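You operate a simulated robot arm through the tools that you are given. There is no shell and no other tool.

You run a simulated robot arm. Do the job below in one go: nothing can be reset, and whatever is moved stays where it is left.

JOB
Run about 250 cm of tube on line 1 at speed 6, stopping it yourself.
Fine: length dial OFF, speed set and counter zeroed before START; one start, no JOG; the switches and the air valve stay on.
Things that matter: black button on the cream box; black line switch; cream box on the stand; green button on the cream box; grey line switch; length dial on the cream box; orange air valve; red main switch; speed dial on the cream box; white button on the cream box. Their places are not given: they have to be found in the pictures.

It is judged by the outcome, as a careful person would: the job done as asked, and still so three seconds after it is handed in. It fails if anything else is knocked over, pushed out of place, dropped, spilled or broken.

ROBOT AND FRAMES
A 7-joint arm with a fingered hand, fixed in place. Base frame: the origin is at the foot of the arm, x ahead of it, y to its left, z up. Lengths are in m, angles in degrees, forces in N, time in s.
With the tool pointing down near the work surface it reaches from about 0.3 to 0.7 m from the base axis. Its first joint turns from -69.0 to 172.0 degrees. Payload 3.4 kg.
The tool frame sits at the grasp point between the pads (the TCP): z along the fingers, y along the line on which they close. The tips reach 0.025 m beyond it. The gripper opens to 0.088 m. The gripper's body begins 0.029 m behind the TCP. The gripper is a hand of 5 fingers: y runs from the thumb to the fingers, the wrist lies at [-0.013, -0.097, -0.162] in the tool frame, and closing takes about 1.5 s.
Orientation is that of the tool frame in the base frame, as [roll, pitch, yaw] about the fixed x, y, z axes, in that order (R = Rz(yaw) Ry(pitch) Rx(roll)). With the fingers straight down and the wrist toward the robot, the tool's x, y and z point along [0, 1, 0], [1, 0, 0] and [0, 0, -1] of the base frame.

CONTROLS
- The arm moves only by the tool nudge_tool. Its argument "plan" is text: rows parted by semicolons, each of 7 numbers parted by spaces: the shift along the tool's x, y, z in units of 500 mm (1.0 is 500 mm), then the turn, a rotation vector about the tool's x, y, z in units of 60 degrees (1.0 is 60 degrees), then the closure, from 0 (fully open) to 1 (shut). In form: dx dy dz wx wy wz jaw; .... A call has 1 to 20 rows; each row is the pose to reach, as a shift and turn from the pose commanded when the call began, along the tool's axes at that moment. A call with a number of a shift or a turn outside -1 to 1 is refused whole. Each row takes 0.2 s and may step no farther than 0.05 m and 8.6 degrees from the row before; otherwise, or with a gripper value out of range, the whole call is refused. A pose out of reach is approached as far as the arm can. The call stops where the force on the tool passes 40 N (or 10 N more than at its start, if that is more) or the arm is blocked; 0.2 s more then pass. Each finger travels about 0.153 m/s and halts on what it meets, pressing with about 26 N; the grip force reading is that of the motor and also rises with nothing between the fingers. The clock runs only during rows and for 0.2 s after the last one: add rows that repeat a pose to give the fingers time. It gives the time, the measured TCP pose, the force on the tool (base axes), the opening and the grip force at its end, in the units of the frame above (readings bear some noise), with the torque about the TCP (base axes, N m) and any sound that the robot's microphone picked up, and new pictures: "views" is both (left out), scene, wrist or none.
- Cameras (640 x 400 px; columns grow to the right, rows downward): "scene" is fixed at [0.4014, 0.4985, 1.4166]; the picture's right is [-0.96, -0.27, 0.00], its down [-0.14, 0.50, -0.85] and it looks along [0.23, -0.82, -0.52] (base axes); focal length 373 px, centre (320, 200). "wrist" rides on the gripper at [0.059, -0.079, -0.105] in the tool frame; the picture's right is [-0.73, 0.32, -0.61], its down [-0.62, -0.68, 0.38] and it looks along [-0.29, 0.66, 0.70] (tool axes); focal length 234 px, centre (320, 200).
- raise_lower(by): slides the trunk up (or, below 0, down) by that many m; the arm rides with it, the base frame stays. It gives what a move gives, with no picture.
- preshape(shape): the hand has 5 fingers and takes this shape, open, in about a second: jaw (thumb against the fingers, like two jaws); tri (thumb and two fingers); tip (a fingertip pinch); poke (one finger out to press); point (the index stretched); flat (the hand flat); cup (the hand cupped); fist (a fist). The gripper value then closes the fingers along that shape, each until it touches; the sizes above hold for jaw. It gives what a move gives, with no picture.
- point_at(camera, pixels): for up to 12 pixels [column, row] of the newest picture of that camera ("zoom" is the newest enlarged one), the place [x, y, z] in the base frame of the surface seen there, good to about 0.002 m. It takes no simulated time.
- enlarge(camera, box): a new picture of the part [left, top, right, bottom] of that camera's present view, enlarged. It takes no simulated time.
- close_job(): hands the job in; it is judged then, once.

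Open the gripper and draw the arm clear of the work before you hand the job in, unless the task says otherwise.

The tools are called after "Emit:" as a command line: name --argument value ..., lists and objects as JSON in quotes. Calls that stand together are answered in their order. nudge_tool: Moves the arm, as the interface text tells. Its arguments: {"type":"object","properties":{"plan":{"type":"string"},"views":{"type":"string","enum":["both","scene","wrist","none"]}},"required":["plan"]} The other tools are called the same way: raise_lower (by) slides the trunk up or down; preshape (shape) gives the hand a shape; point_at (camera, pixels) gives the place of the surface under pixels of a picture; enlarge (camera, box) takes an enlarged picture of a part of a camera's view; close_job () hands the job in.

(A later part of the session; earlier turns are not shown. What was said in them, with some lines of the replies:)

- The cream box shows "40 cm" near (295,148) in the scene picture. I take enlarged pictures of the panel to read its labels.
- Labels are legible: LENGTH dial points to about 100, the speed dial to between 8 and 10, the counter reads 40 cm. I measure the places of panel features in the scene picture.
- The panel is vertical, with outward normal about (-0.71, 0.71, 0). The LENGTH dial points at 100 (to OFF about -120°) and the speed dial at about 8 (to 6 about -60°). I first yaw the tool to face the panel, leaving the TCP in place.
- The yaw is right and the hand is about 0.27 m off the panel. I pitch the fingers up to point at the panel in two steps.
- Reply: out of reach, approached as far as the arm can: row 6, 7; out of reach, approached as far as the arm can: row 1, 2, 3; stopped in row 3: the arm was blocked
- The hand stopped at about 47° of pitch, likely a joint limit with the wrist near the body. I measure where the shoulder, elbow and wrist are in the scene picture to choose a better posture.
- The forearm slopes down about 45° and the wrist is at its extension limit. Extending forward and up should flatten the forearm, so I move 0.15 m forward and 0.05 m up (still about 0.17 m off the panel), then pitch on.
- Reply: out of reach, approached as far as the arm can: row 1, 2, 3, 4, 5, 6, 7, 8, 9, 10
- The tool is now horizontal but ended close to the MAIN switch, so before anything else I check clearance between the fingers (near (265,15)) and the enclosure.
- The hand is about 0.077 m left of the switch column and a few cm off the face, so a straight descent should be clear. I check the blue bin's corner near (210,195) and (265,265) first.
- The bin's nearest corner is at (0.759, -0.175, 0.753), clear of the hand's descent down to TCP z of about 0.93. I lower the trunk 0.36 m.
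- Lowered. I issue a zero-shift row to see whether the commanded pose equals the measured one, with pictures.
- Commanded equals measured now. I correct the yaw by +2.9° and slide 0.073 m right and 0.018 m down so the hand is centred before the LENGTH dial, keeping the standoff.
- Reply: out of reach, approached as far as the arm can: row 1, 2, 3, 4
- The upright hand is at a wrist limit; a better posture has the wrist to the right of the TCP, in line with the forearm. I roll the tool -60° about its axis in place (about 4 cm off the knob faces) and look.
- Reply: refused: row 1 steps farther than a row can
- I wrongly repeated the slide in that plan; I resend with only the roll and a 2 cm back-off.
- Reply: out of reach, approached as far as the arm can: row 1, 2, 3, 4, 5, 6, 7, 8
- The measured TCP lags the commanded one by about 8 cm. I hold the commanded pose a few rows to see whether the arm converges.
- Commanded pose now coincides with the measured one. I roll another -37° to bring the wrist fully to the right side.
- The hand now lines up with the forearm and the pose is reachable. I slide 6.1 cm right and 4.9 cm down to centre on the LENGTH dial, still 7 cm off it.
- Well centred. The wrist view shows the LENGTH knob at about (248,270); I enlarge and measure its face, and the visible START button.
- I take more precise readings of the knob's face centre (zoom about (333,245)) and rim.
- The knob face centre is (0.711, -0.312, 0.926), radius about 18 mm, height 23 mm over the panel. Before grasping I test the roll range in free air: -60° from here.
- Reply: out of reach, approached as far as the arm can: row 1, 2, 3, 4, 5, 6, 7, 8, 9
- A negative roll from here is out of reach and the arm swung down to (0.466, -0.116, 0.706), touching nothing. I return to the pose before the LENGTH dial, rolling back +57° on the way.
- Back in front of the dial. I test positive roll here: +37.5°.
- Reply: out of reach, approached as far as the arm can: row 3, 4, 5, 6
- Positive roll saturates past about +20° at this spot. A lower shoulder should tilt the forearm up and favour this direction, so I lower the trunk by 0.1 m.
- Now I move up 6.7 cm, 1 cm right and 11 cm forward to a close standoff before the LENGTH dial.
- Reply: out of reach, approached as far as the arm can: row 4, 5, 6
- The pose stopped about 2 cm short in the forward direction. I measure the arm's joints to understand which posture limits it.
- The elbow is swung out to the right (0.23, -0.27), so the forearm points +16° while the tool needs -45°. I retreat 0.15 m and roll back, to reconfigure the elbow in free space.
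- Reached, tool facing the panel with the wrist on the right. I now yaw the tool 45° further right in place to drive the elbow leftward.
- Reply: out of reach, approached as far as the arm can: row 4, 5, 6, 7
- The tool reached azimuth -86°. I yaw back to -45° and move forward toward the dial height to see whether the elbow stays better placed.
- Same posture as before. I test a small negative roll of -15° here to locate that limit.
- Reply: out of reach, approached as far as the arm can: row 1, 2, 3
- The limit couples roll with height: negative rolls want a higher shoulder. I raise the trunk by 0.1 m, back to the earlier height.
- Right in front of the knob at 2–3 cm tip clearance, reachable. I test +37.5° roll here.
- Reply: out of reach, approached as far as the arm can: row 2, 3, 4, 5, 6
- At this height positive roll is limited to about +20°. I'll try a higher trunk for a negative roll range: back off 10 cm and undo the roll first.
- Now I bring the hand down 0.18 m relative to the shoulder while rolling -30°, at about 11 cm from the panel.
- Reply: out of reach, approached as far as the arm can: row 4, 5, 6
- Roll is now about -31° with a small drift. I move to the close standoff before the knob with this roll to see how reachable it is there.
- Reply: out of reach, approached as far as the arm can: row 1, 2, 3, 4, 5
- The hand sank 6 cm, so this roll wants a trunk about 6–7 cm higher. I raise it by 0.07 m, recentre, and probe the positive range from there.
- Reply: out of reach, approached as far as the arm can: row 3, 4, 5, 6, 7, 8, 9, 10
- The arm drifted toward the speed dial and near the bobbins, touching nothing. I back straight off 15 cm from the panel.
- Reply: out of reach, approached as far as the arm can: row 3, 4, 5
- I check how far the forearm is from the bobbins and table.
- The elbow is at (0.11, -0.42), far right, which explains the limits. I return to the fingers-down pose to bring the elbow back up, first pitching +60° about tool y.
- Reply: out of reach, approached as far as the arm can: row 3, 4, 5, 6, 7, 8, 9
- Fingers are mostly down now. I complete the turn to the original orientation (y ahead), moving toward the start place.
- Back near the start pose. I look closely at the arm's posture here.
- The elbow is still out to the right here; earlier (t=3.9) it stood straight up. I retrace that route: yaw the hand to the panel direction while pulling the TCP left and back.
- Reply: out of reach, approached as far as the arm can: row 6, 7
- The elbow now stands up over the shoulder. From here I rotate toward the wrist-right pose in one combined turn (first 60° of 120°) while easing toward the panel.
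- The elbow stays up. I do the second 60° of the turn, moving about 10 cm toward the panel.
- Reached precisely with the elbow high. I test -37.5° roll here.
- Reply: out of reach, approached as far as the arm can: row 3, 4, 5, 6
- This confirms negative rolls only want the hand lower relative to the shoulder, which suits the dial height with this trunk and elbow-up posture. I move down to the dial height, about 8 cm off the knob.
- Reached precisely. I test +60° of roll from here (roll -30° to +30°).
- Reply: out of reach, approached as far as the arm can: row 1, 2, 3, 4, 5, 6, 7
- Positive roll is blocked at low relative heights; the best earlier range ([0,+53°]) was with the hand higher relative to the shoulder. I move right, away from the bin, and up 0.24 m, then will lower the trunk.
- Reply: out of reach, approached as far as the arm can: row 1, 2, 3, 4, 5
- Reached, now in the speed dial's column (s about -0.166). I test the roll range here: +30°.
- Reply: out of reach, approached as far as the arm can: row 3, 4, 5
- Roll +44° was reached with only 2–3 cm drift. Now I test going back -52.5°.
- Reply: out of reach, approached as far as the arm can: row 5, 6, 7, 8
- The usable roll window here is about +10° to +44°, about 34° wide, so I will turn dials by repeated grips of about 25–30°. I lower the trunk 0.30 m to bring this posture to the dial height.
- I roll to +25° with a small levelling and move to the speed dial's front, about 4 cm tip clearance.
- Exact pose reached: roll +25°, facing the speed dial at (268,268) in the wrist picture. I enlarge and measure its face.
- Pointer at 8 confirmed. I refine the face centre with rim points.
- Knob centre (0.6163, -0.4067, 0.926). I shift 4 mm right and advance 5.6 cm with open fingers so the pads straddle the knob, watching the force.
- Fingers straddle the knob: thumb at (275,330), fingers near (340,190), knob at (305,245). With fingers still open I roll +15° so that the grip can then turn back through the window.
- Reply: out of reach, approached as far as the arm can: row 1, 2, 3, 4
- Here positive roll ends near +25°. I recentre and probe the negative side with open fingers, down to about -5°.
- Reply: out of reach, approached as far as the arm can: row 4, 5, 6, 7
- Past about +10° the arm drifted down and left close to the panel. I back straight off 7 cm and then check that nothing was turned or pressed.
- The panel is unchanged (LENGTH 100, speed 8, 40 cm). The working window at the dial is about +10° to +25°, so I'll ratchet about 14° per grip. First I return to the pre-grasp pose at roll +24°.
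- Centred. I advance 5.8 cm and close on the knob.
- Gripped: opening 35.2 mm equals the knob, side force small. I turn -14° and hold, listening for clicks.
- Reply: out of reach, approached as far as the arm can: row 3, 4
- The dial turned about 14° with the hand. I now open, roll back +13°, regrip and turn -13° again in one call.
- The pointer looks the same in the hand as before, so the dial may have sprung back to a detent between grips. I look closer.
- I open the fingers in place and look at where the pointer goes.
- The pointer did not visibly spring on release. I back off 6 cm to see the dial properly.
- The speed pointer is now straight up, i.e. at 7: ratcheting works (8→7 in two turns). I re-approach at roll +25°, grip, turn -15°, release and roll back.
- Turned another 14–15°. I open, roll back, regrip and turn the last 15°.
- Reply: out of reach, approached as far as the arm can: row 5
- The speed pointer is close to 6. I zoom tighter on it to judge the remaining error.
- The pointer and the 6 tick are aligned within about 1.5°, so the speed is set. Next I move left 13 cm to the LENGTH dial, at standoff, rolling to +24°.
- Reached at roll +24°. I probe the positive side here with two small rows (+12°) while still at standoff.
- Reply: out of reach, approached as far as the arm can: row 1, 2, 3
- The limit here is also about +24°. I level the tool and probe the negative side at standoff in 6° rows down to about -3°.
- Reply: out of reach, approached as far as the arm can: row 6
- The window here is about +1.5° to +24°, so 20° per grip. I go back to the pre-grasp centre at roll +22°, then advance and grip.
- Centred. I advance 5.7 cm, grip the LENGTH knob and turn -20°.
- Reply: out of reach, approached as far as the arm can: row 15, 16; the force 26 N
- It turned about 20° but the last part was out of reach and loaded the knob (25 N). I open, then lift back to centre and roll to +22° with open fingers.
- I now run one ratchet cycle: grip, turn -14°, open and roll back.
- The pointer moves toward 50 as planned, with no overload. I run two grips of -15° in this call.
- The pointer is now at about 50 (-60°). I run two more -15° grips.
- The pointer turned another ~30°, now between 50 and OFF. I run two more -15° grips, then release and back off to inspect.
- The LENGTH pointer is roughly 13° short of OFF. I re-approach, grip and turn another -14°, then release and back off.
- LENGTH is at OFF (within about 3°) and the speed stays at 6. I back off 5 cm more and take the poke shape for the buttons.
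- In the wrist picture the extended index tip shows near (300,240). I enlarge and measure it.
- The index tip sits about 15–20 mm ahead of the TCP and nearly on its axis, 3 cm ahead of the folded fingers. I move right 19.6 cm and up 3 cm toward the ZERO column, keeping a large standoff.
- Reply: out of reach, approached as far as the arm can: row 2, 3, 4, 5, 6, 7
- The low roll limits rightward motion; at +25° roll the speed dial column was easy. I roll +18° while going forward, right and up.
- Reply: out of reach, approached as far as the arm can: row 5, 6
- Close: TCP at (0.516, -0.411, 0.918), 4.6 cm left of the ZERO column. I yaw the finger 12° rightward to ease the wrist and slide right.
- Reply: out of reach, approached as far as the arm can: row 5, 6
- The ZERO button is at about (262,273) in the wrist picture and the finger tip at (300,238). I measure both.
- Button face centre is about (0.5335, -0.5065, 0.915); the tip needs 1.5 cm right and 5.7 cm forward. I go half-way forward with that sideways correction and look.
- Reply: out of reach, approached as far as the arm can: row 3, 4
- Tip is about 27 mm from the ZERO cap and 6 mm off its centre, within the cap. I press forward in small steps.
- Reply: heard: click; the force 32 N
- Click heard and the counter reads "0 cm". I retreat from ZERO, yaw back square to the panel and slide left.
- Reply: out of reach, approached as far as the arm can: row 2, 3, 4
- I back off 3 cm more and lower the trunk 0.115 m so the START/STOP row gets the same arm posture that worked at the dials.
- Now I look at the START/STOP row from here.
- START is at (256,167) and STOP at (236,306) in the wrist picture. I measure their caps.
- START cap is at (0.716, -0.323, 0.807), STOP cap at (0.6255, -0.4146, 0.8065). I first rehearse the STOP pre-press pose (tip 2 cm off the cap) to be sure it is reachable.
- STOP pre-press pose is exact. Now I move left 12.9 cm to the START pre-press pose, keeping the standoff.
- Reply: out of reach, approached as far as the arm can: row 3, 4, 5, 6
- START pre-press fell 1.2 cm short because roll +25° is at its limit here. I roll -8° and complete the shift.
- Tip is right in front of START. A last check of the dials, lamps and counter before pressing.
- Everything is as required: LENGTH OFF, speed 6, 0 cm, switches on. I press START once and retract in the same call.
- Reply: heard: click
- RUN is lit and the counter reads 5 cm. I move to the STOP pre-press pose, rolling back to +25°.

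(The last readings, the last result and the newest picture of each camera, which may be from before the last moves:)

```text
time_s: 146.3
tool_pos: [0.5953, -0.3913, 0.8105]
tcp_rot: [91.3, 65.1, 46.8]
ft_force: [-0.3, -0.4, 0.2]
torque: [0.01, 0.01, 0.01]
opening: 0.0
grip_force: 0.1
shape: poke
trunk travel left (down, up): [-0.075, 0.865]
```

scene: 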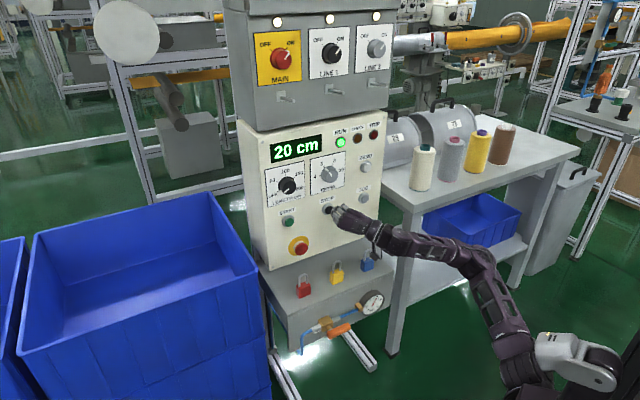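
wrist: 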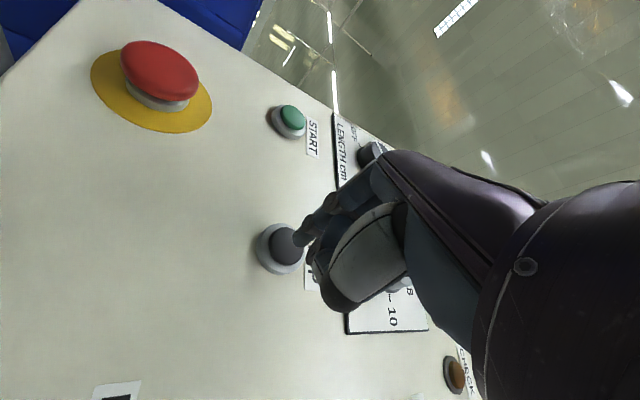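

20 cm at t=146.3 and the finger is in front of STOP. I wait there one full call and check the rate.

Emit:
nudge_tool --plan "0 0 0 0 0 0 0; 0 0 0 0 0 0 0; 0 0 0 0 0 0 0; 0 0 0 0 0 0 0; 0 0 0 0 0 0 0; 0 0 0 0 0 0 0; 0 0 0 0 0 0 0; 0 0 0 0 0 0 0; 0 0 0 0 0 0 0; 0 0 0 0 0 0 0; 0 0 0 0 0 0 0; 0 0 0 0 0 0 0; 0 0 0 0 0 0 0; 0 0 0 0 0 0 0; 0 0 0 0 0 0 0; 0 0 0 0 0 0 0; 0 0 0 0 0 0 0; 0 0 0 0 0 0 0; 0 0 0 0 0 0 0; 0 0 0 0 0 0 0" --views "scene"

```text
time_s: 150.5
tool_pos: [0.5956, -0.391, 0.8092]
tcp_rot: [91.0, 65.1, 46.6]
ft_force: [0.0, -0.1, 0.0]
torque: [0.01, 0.01, 0.02]
opening: 0.0001
grip_force: 0.1
shape: poke
trunk travel left (down, up): [-0.075, 0.865]
```

scene: 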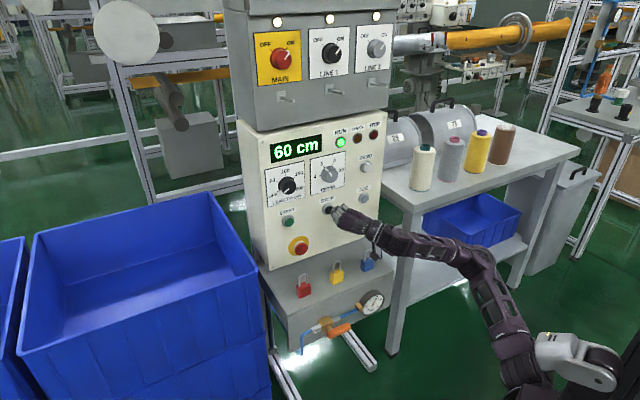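

60 cm at t=150.5, about 10 cm/s as expected. I wait three more calls.

Emit:
nudge_tool --plan "0 0 0 0 0 0 0; 0 0 0 0 0 0 0; 0 0 0 0 0 0 0; 0 0 0 0 0 0 0; 0 0 0 0 0 0 0; 0 0 0 0 0 0 0; 0 0 0 0 0 0 0; 0 0 0 0 0 0 0; 0 0 0 0 0 0 0; 0 0 0 0 0 0 0; 0 0 0 0 0 0 0; 0 0 0 0 0 0 0; 0 0 0 0 0 0 0; 0 0 0 0 0 0 0; 0 0 0 0 0 0 0; 0 0 0 0 0 0 0; 0 0 0 0 0 0 0; 0 0 0 0 0 0 0; 0 0 0 0 0 0 0; 0 0 0 0 0 0 0" --views "scene"

Emit:
nudge_tool --plan "0 0 0 0 0 0 0; 0 0 0 0 0 0 0; 0 0 0 0 0 0 0; 0 0 0 0 0 0 0; 0 0 0 0 0 0 0; 0 0 0 0 0 0 0; 0 0 0 0 0 0 0; 0 0 0 0 0 0 0; 0 0 0 0 0 0 0; 0 0 0 0 0 0 0; 0 0 0 0 0 0 0; 0 0 0 0 0 0 0; 0 0 0 0 0 0 0; 0 0 0 0 0 0 0; 0 0 0 0 0 0 0; 0 0 0 0 0 0 0; 0 0 0 0 0 0 0; 0 0 0 0 0 0 0; 0 0 0 0 0 0 0; 0 0 0 0 0 0 0" --views "scene"

Emit:
nudge_tool --plan "0 0 0 0 0 0 0; 0 0 0 0 0 0 0; 0 0 0 0 0 0 0; 0 0 0 0 0 0 0; 0 0 0 0 0 0 0; 0 0 0 0 0 0 0; 0 0 0 0 0 0 0; 0 0 0 0 0 0 0; 0 0 0 0 0 0 0; 0 0 0 0 0 0 0; 0 0 0 0 0 0 0; 0 0 0 0 0 0 0; 0 0 0 0 0 0 0; 0 0 0 0 0 0 0; 0 0 0 0 0 0 0; 0 0 0 0 0 0 0; 0 0 0 0 0 0 0; 0 0 0 0 0 0 0; 0 0 0 0 0 0 0; 0 0 0 0 0 0 0" --views "scene"

```text
time_s: 154.7
tool_pos: [0.5953, -0.3908, 0.8105]
tcp_rot: [90.7, 65.2, 46.4]
ft_force: [-0.1, 0.4, 0.2]
torque: [0.0, 0.01, 0.04]
opening: 0.0001
grip_force: 0.1
shape: poke
trunk travel left (down, up): [-0.075, 0.865]
```

scene: 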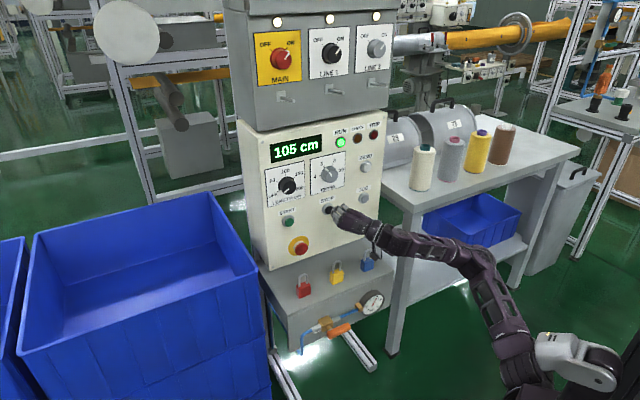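

```text
time_s: 158.9
tool_pos: [0.5958, -0.3909, 0.8103]
tcp_rot: [90.9, 65.0, 46.5]
ft_force: [0.4, 0.0, 0.6]
torque: [-0.01, -0.03, -0.01]
opening: 0.0
grip_force: 0.0
shape: poke
trunk travel left (down, up): [-0.075, 0.865]
```

scene: 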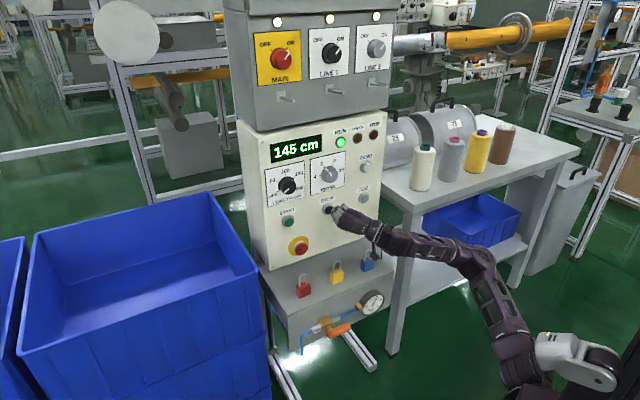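

```text
time_s: 163.1
tool_pos: [0.5947, -0.391, 0.8089]
tcp_rot: [91.0, 65.1, 46.7]
ft_force: [-0.2, -0.1, -0.1]
torque: [-0.01, 0.04, 0.02]
opening: 0.0
grip_force: 0.0
shape: poke
trunk travel left (down, up): [-0.075, 0.865]
```

scene: 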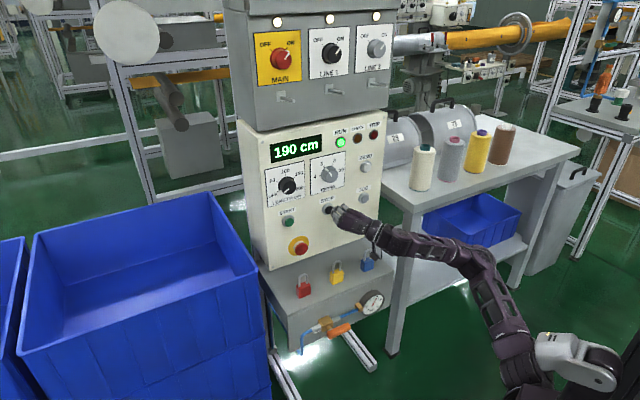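

190 cm at t=163.1 (about 10.15 cm/s), so STOP should click near t=168.9. I wait 15 rows and read the counter again.

Emit:
nudge_tool --plan "0 0 0 0 0 0 0; 0 0 0 0 0 0 0; 0 0 0 0 0 0 0; 0 0 0 0 0 0 0; 0 0 0 0 0 0 0; 0 0 0 0 0 0 0; 0 0 0 0 0 0 0; 0 0 0 0 0 0 0; 0 0 0 0 0 0 0; 0 0 0 0 0 0 0; 0 0 0 0 0 0 0; 0 0 0 0 0 0 0; 0 0 0 0 0 0 0; 0 0 0 0 0 0 0; 0 0 0 0 0 0 0" --views "scene"

Emit:
enlarge --camera "scene" --box '[250, 120, 400, 220]'

```text
time_s: 166.3
tool_pos: [0.5956, -0.3913, 0.8105]
tcp_rot: [90.9, 65.1, 46.4]
ft_force: [0.3, -0.5, 0.9]
torque: [-0.04, 0.02, 0.02]
opening: 0.0
grip_force: 0.1
shape: poke
trunk travel left (down, up): [-0.075, 0.865]
```

scene: 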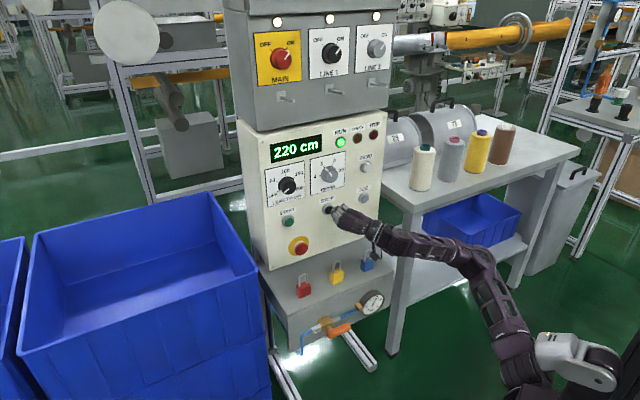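

```text
4.00 times, centred on (325, 170) of scene
```

zoom: 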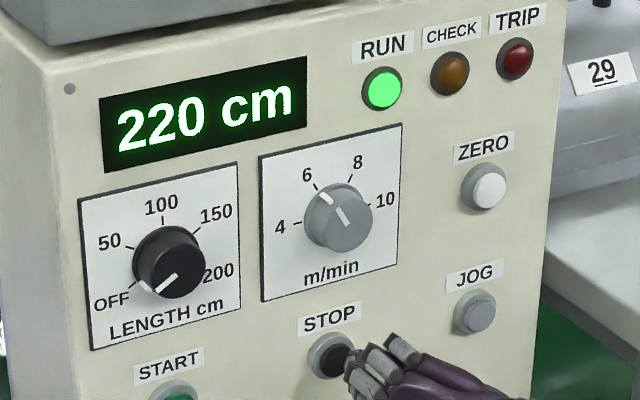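

220 cm at t=166.3, on schedule. I hold 10 rows more, then press STOP at about t=168.9 and retract.

Emit:
nudge_tool --plan "0 0 0 0 0 0 0; 0 0 0 0 0 0 0; 0 0 0 0 0 0 0; 0 0 0 0 0 0 0; 0 0 0 0 0 0 0; 0 0 0 0 0 0 0; 0 0 0 0 0 0 0; 0 0 0 0 0 0 0; 0 0 0 0 0 0 0; 0 0 0 0 0 0 0; 0 0 0.028 0 0 0 0; 0 0 0.041 0 0 0 0; 0 0 0.049 0 0 0 0; 0 0 0.05 0 0 0 0; 0 0 0.02 0 0 0 0; 0 0 -0.02 0 0 0 0; 0 0 -0.06 0 0 0 0" --views "scene"

Emit:
enlarge --camera "scene" --box '[250, 120, 400, 220]'

```text
time_s: 169.9
tool_pos: [0.5752, -0.3701, 0.8103]
tcp_rot: [91.1, 65.1, 46.6]
ft_force: [0.2, -0.3, 0.3]
torque: [-0.02, -0.01, -0.01]
opening: 0.0
grip_force: 0.2
shape: poke
trunk travel left (down, up): [-0.075, 0.865]
heard: click
```

scene: 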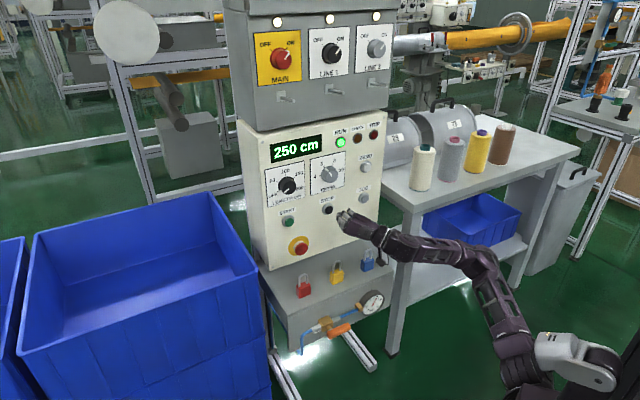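

```text
4.00 times, centred on (325, 170) of scene
```

zoom: 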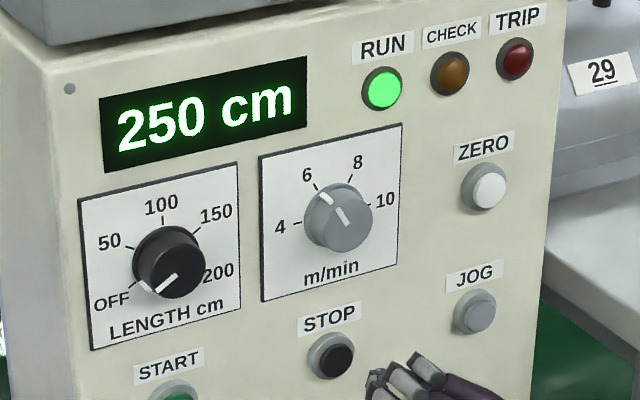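

Click heard and counter at 250 cm, but the RUN lamp still glows. I retract a little more and check at once whether the counter has halted.

Emit:
nudge_tool --plan "0 0 0 0 0 0 0" --views "scene"

Emit:
enlarge --camera "scene" --box '[250, 120, 400, 220]'

```text
time_s: 170.3
tool_pos: [0.5753, -0.3708, 0.8101]
tcp_rot: [91.0, 65.1, 46.6]
ft_force: [0.4, 0.0, -0.2]
torque: [-0.02, 0.01, -0.01]
opening: 0.0002
grip_force: 0.0
shape: poke
trunk travel left (down, up): [-0.075, 0.865]
```

scene: 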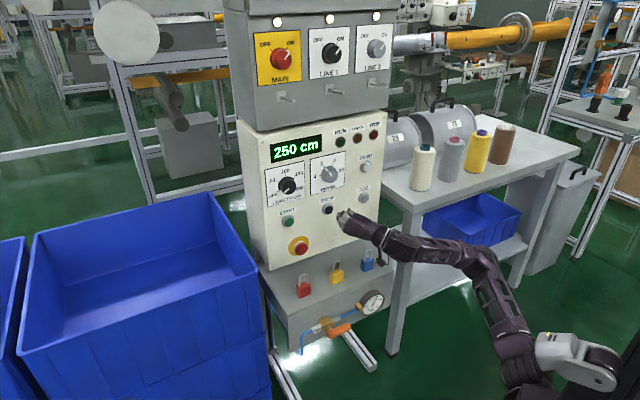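

```text
4.00 times, centred on (325, 170) of scene
```

zoom: 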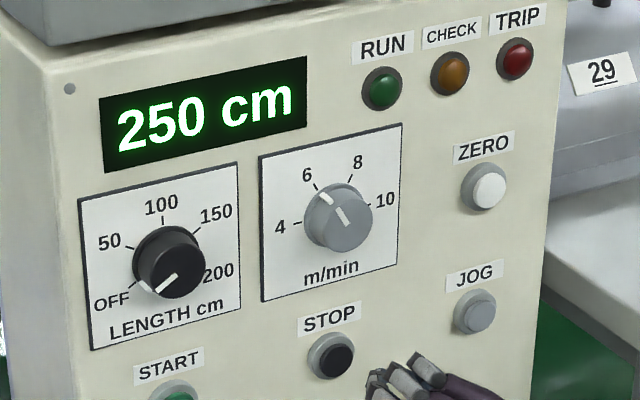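

RUN is off and the counter stays at 250 cm. I draw the arm back 12 cm, open the hand, and do a last check.

Emit:
nudge_tool --plan "0 0 -0.06 0 0 0 0; 0 0 -0.12 0 0 0 0; 0 0 -0.18 0 0 0 0; 0 0 -0.24 0 0 0 0; 0 0 -0.24 0 0 0 0" --views "none"

Emit:
preshape --shape "jaw"

Emit:
nudge_tool --plan "0 0 0 0 0 0 0; 0 0 0 0 0 0 0; 0 0 0 0 0 0 0; 0 0 0 0 0 0 0" --views "scene"

Emit:
enlarge --camera "scene" --box '[220, 0, 420, 125]'

Emit:
enlarge --camera "scene" --box '[240, 120, 410, 370]'

```text
time_s: 171.5
tool_pos: [0.4871, -0.2868, 0.8104]
tcp_rot: [91.0, 65.1, 46.6]
ft_force: [0.1, -0.5, -0.6]
torque: [0.02, 0.01, -0.02]
opening: 0.0
grip_force: 0.1
shape: poke
trunk travel left (down, up): [-0.075, 0.865]
```

```text
time_s: 172.4
tool_pos: [0.4893, -0.2857, 0.81]
tcp_rot: [90.9, 65.1, 46.4]
ft_force: [0.3, -0.5, 0.0]
torque: [0.01, -0.03, 0.04]
opening: 0.0882
grip_force: 0.0
shape: jaw
trunk travel left (down, up): [-0.075, 0.865]
```

```text
time_s: 173.4
tool_pos: [0.4882, -0.2849, 0.8103]
tcp_rot: [91.0, 65.2, 46.7]
ft_force: [0.1, -0.1, -0.2]
torque: [0.01, -0.03, 0.01]
opening: 0.0877
grip_force: 0.2
shape: jaw
trunk travel left (down, up): [-0.075, 0.865]
```

scene: 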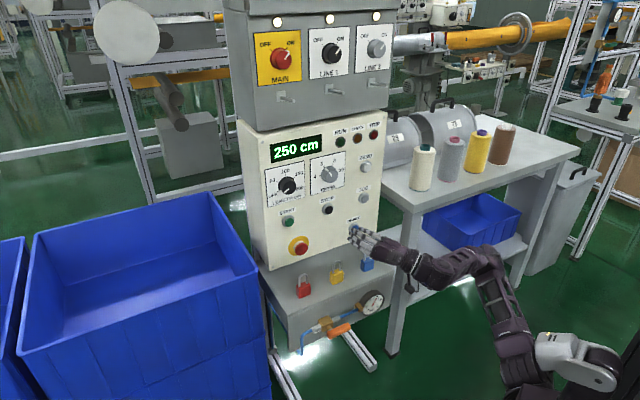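

```text
3.20 times, centred on (320, 62) of scene
```

zoom: 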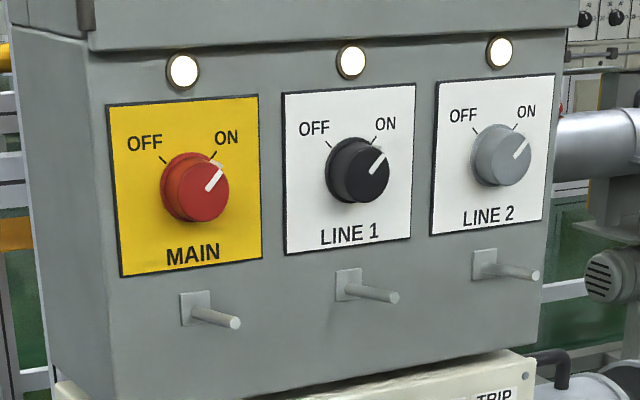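

```text
1.60 times, centred on (325, 245) of scene
```

zoom: 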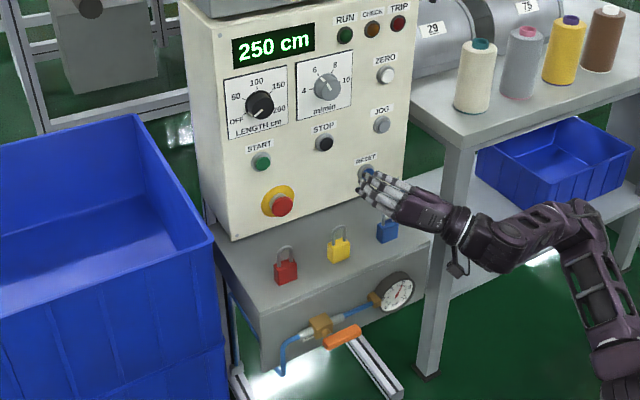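

The line is stopped at 250 cm, with LENGTH at OFF, speed at 6, the switches and air valve still on, and nothing displaced. The arm is clear (about 0.2 m off the panel) with the hand open, so I hand the job in.

Emit:
close_job

```text
The job is handed in.
```

Line 1 ran one length of tube at speed 6 and I stopped it with the STOP button. The counter read 250 cm and the RUN lamp was out.

- **Before START:** the length dial was turned to OFF, the speed dial set from 8 to 6, and the counter zeroed from 40 cm to 0 cm. The speed pointer sits within about 2° of its mark and the length pointer within about 3°.
- **The run:** there was one START press and no JOG. The counter climbed at about 10 cm per second, which matches 6 m/min.
- **Left as found:** the main switch, both line switches and the air valve are still on. I saw nothing knocked over or moved in the final pictures.

While I was working out how to reach the dials, the arm drifted close to the panel several times, with no contact seen. On the first turn of the length dial the grip loaded the knob to about 25 N before I let go. The dials and counter looked normal afterwards.

The hand was open and drawn back from the panel when I handed the job in.
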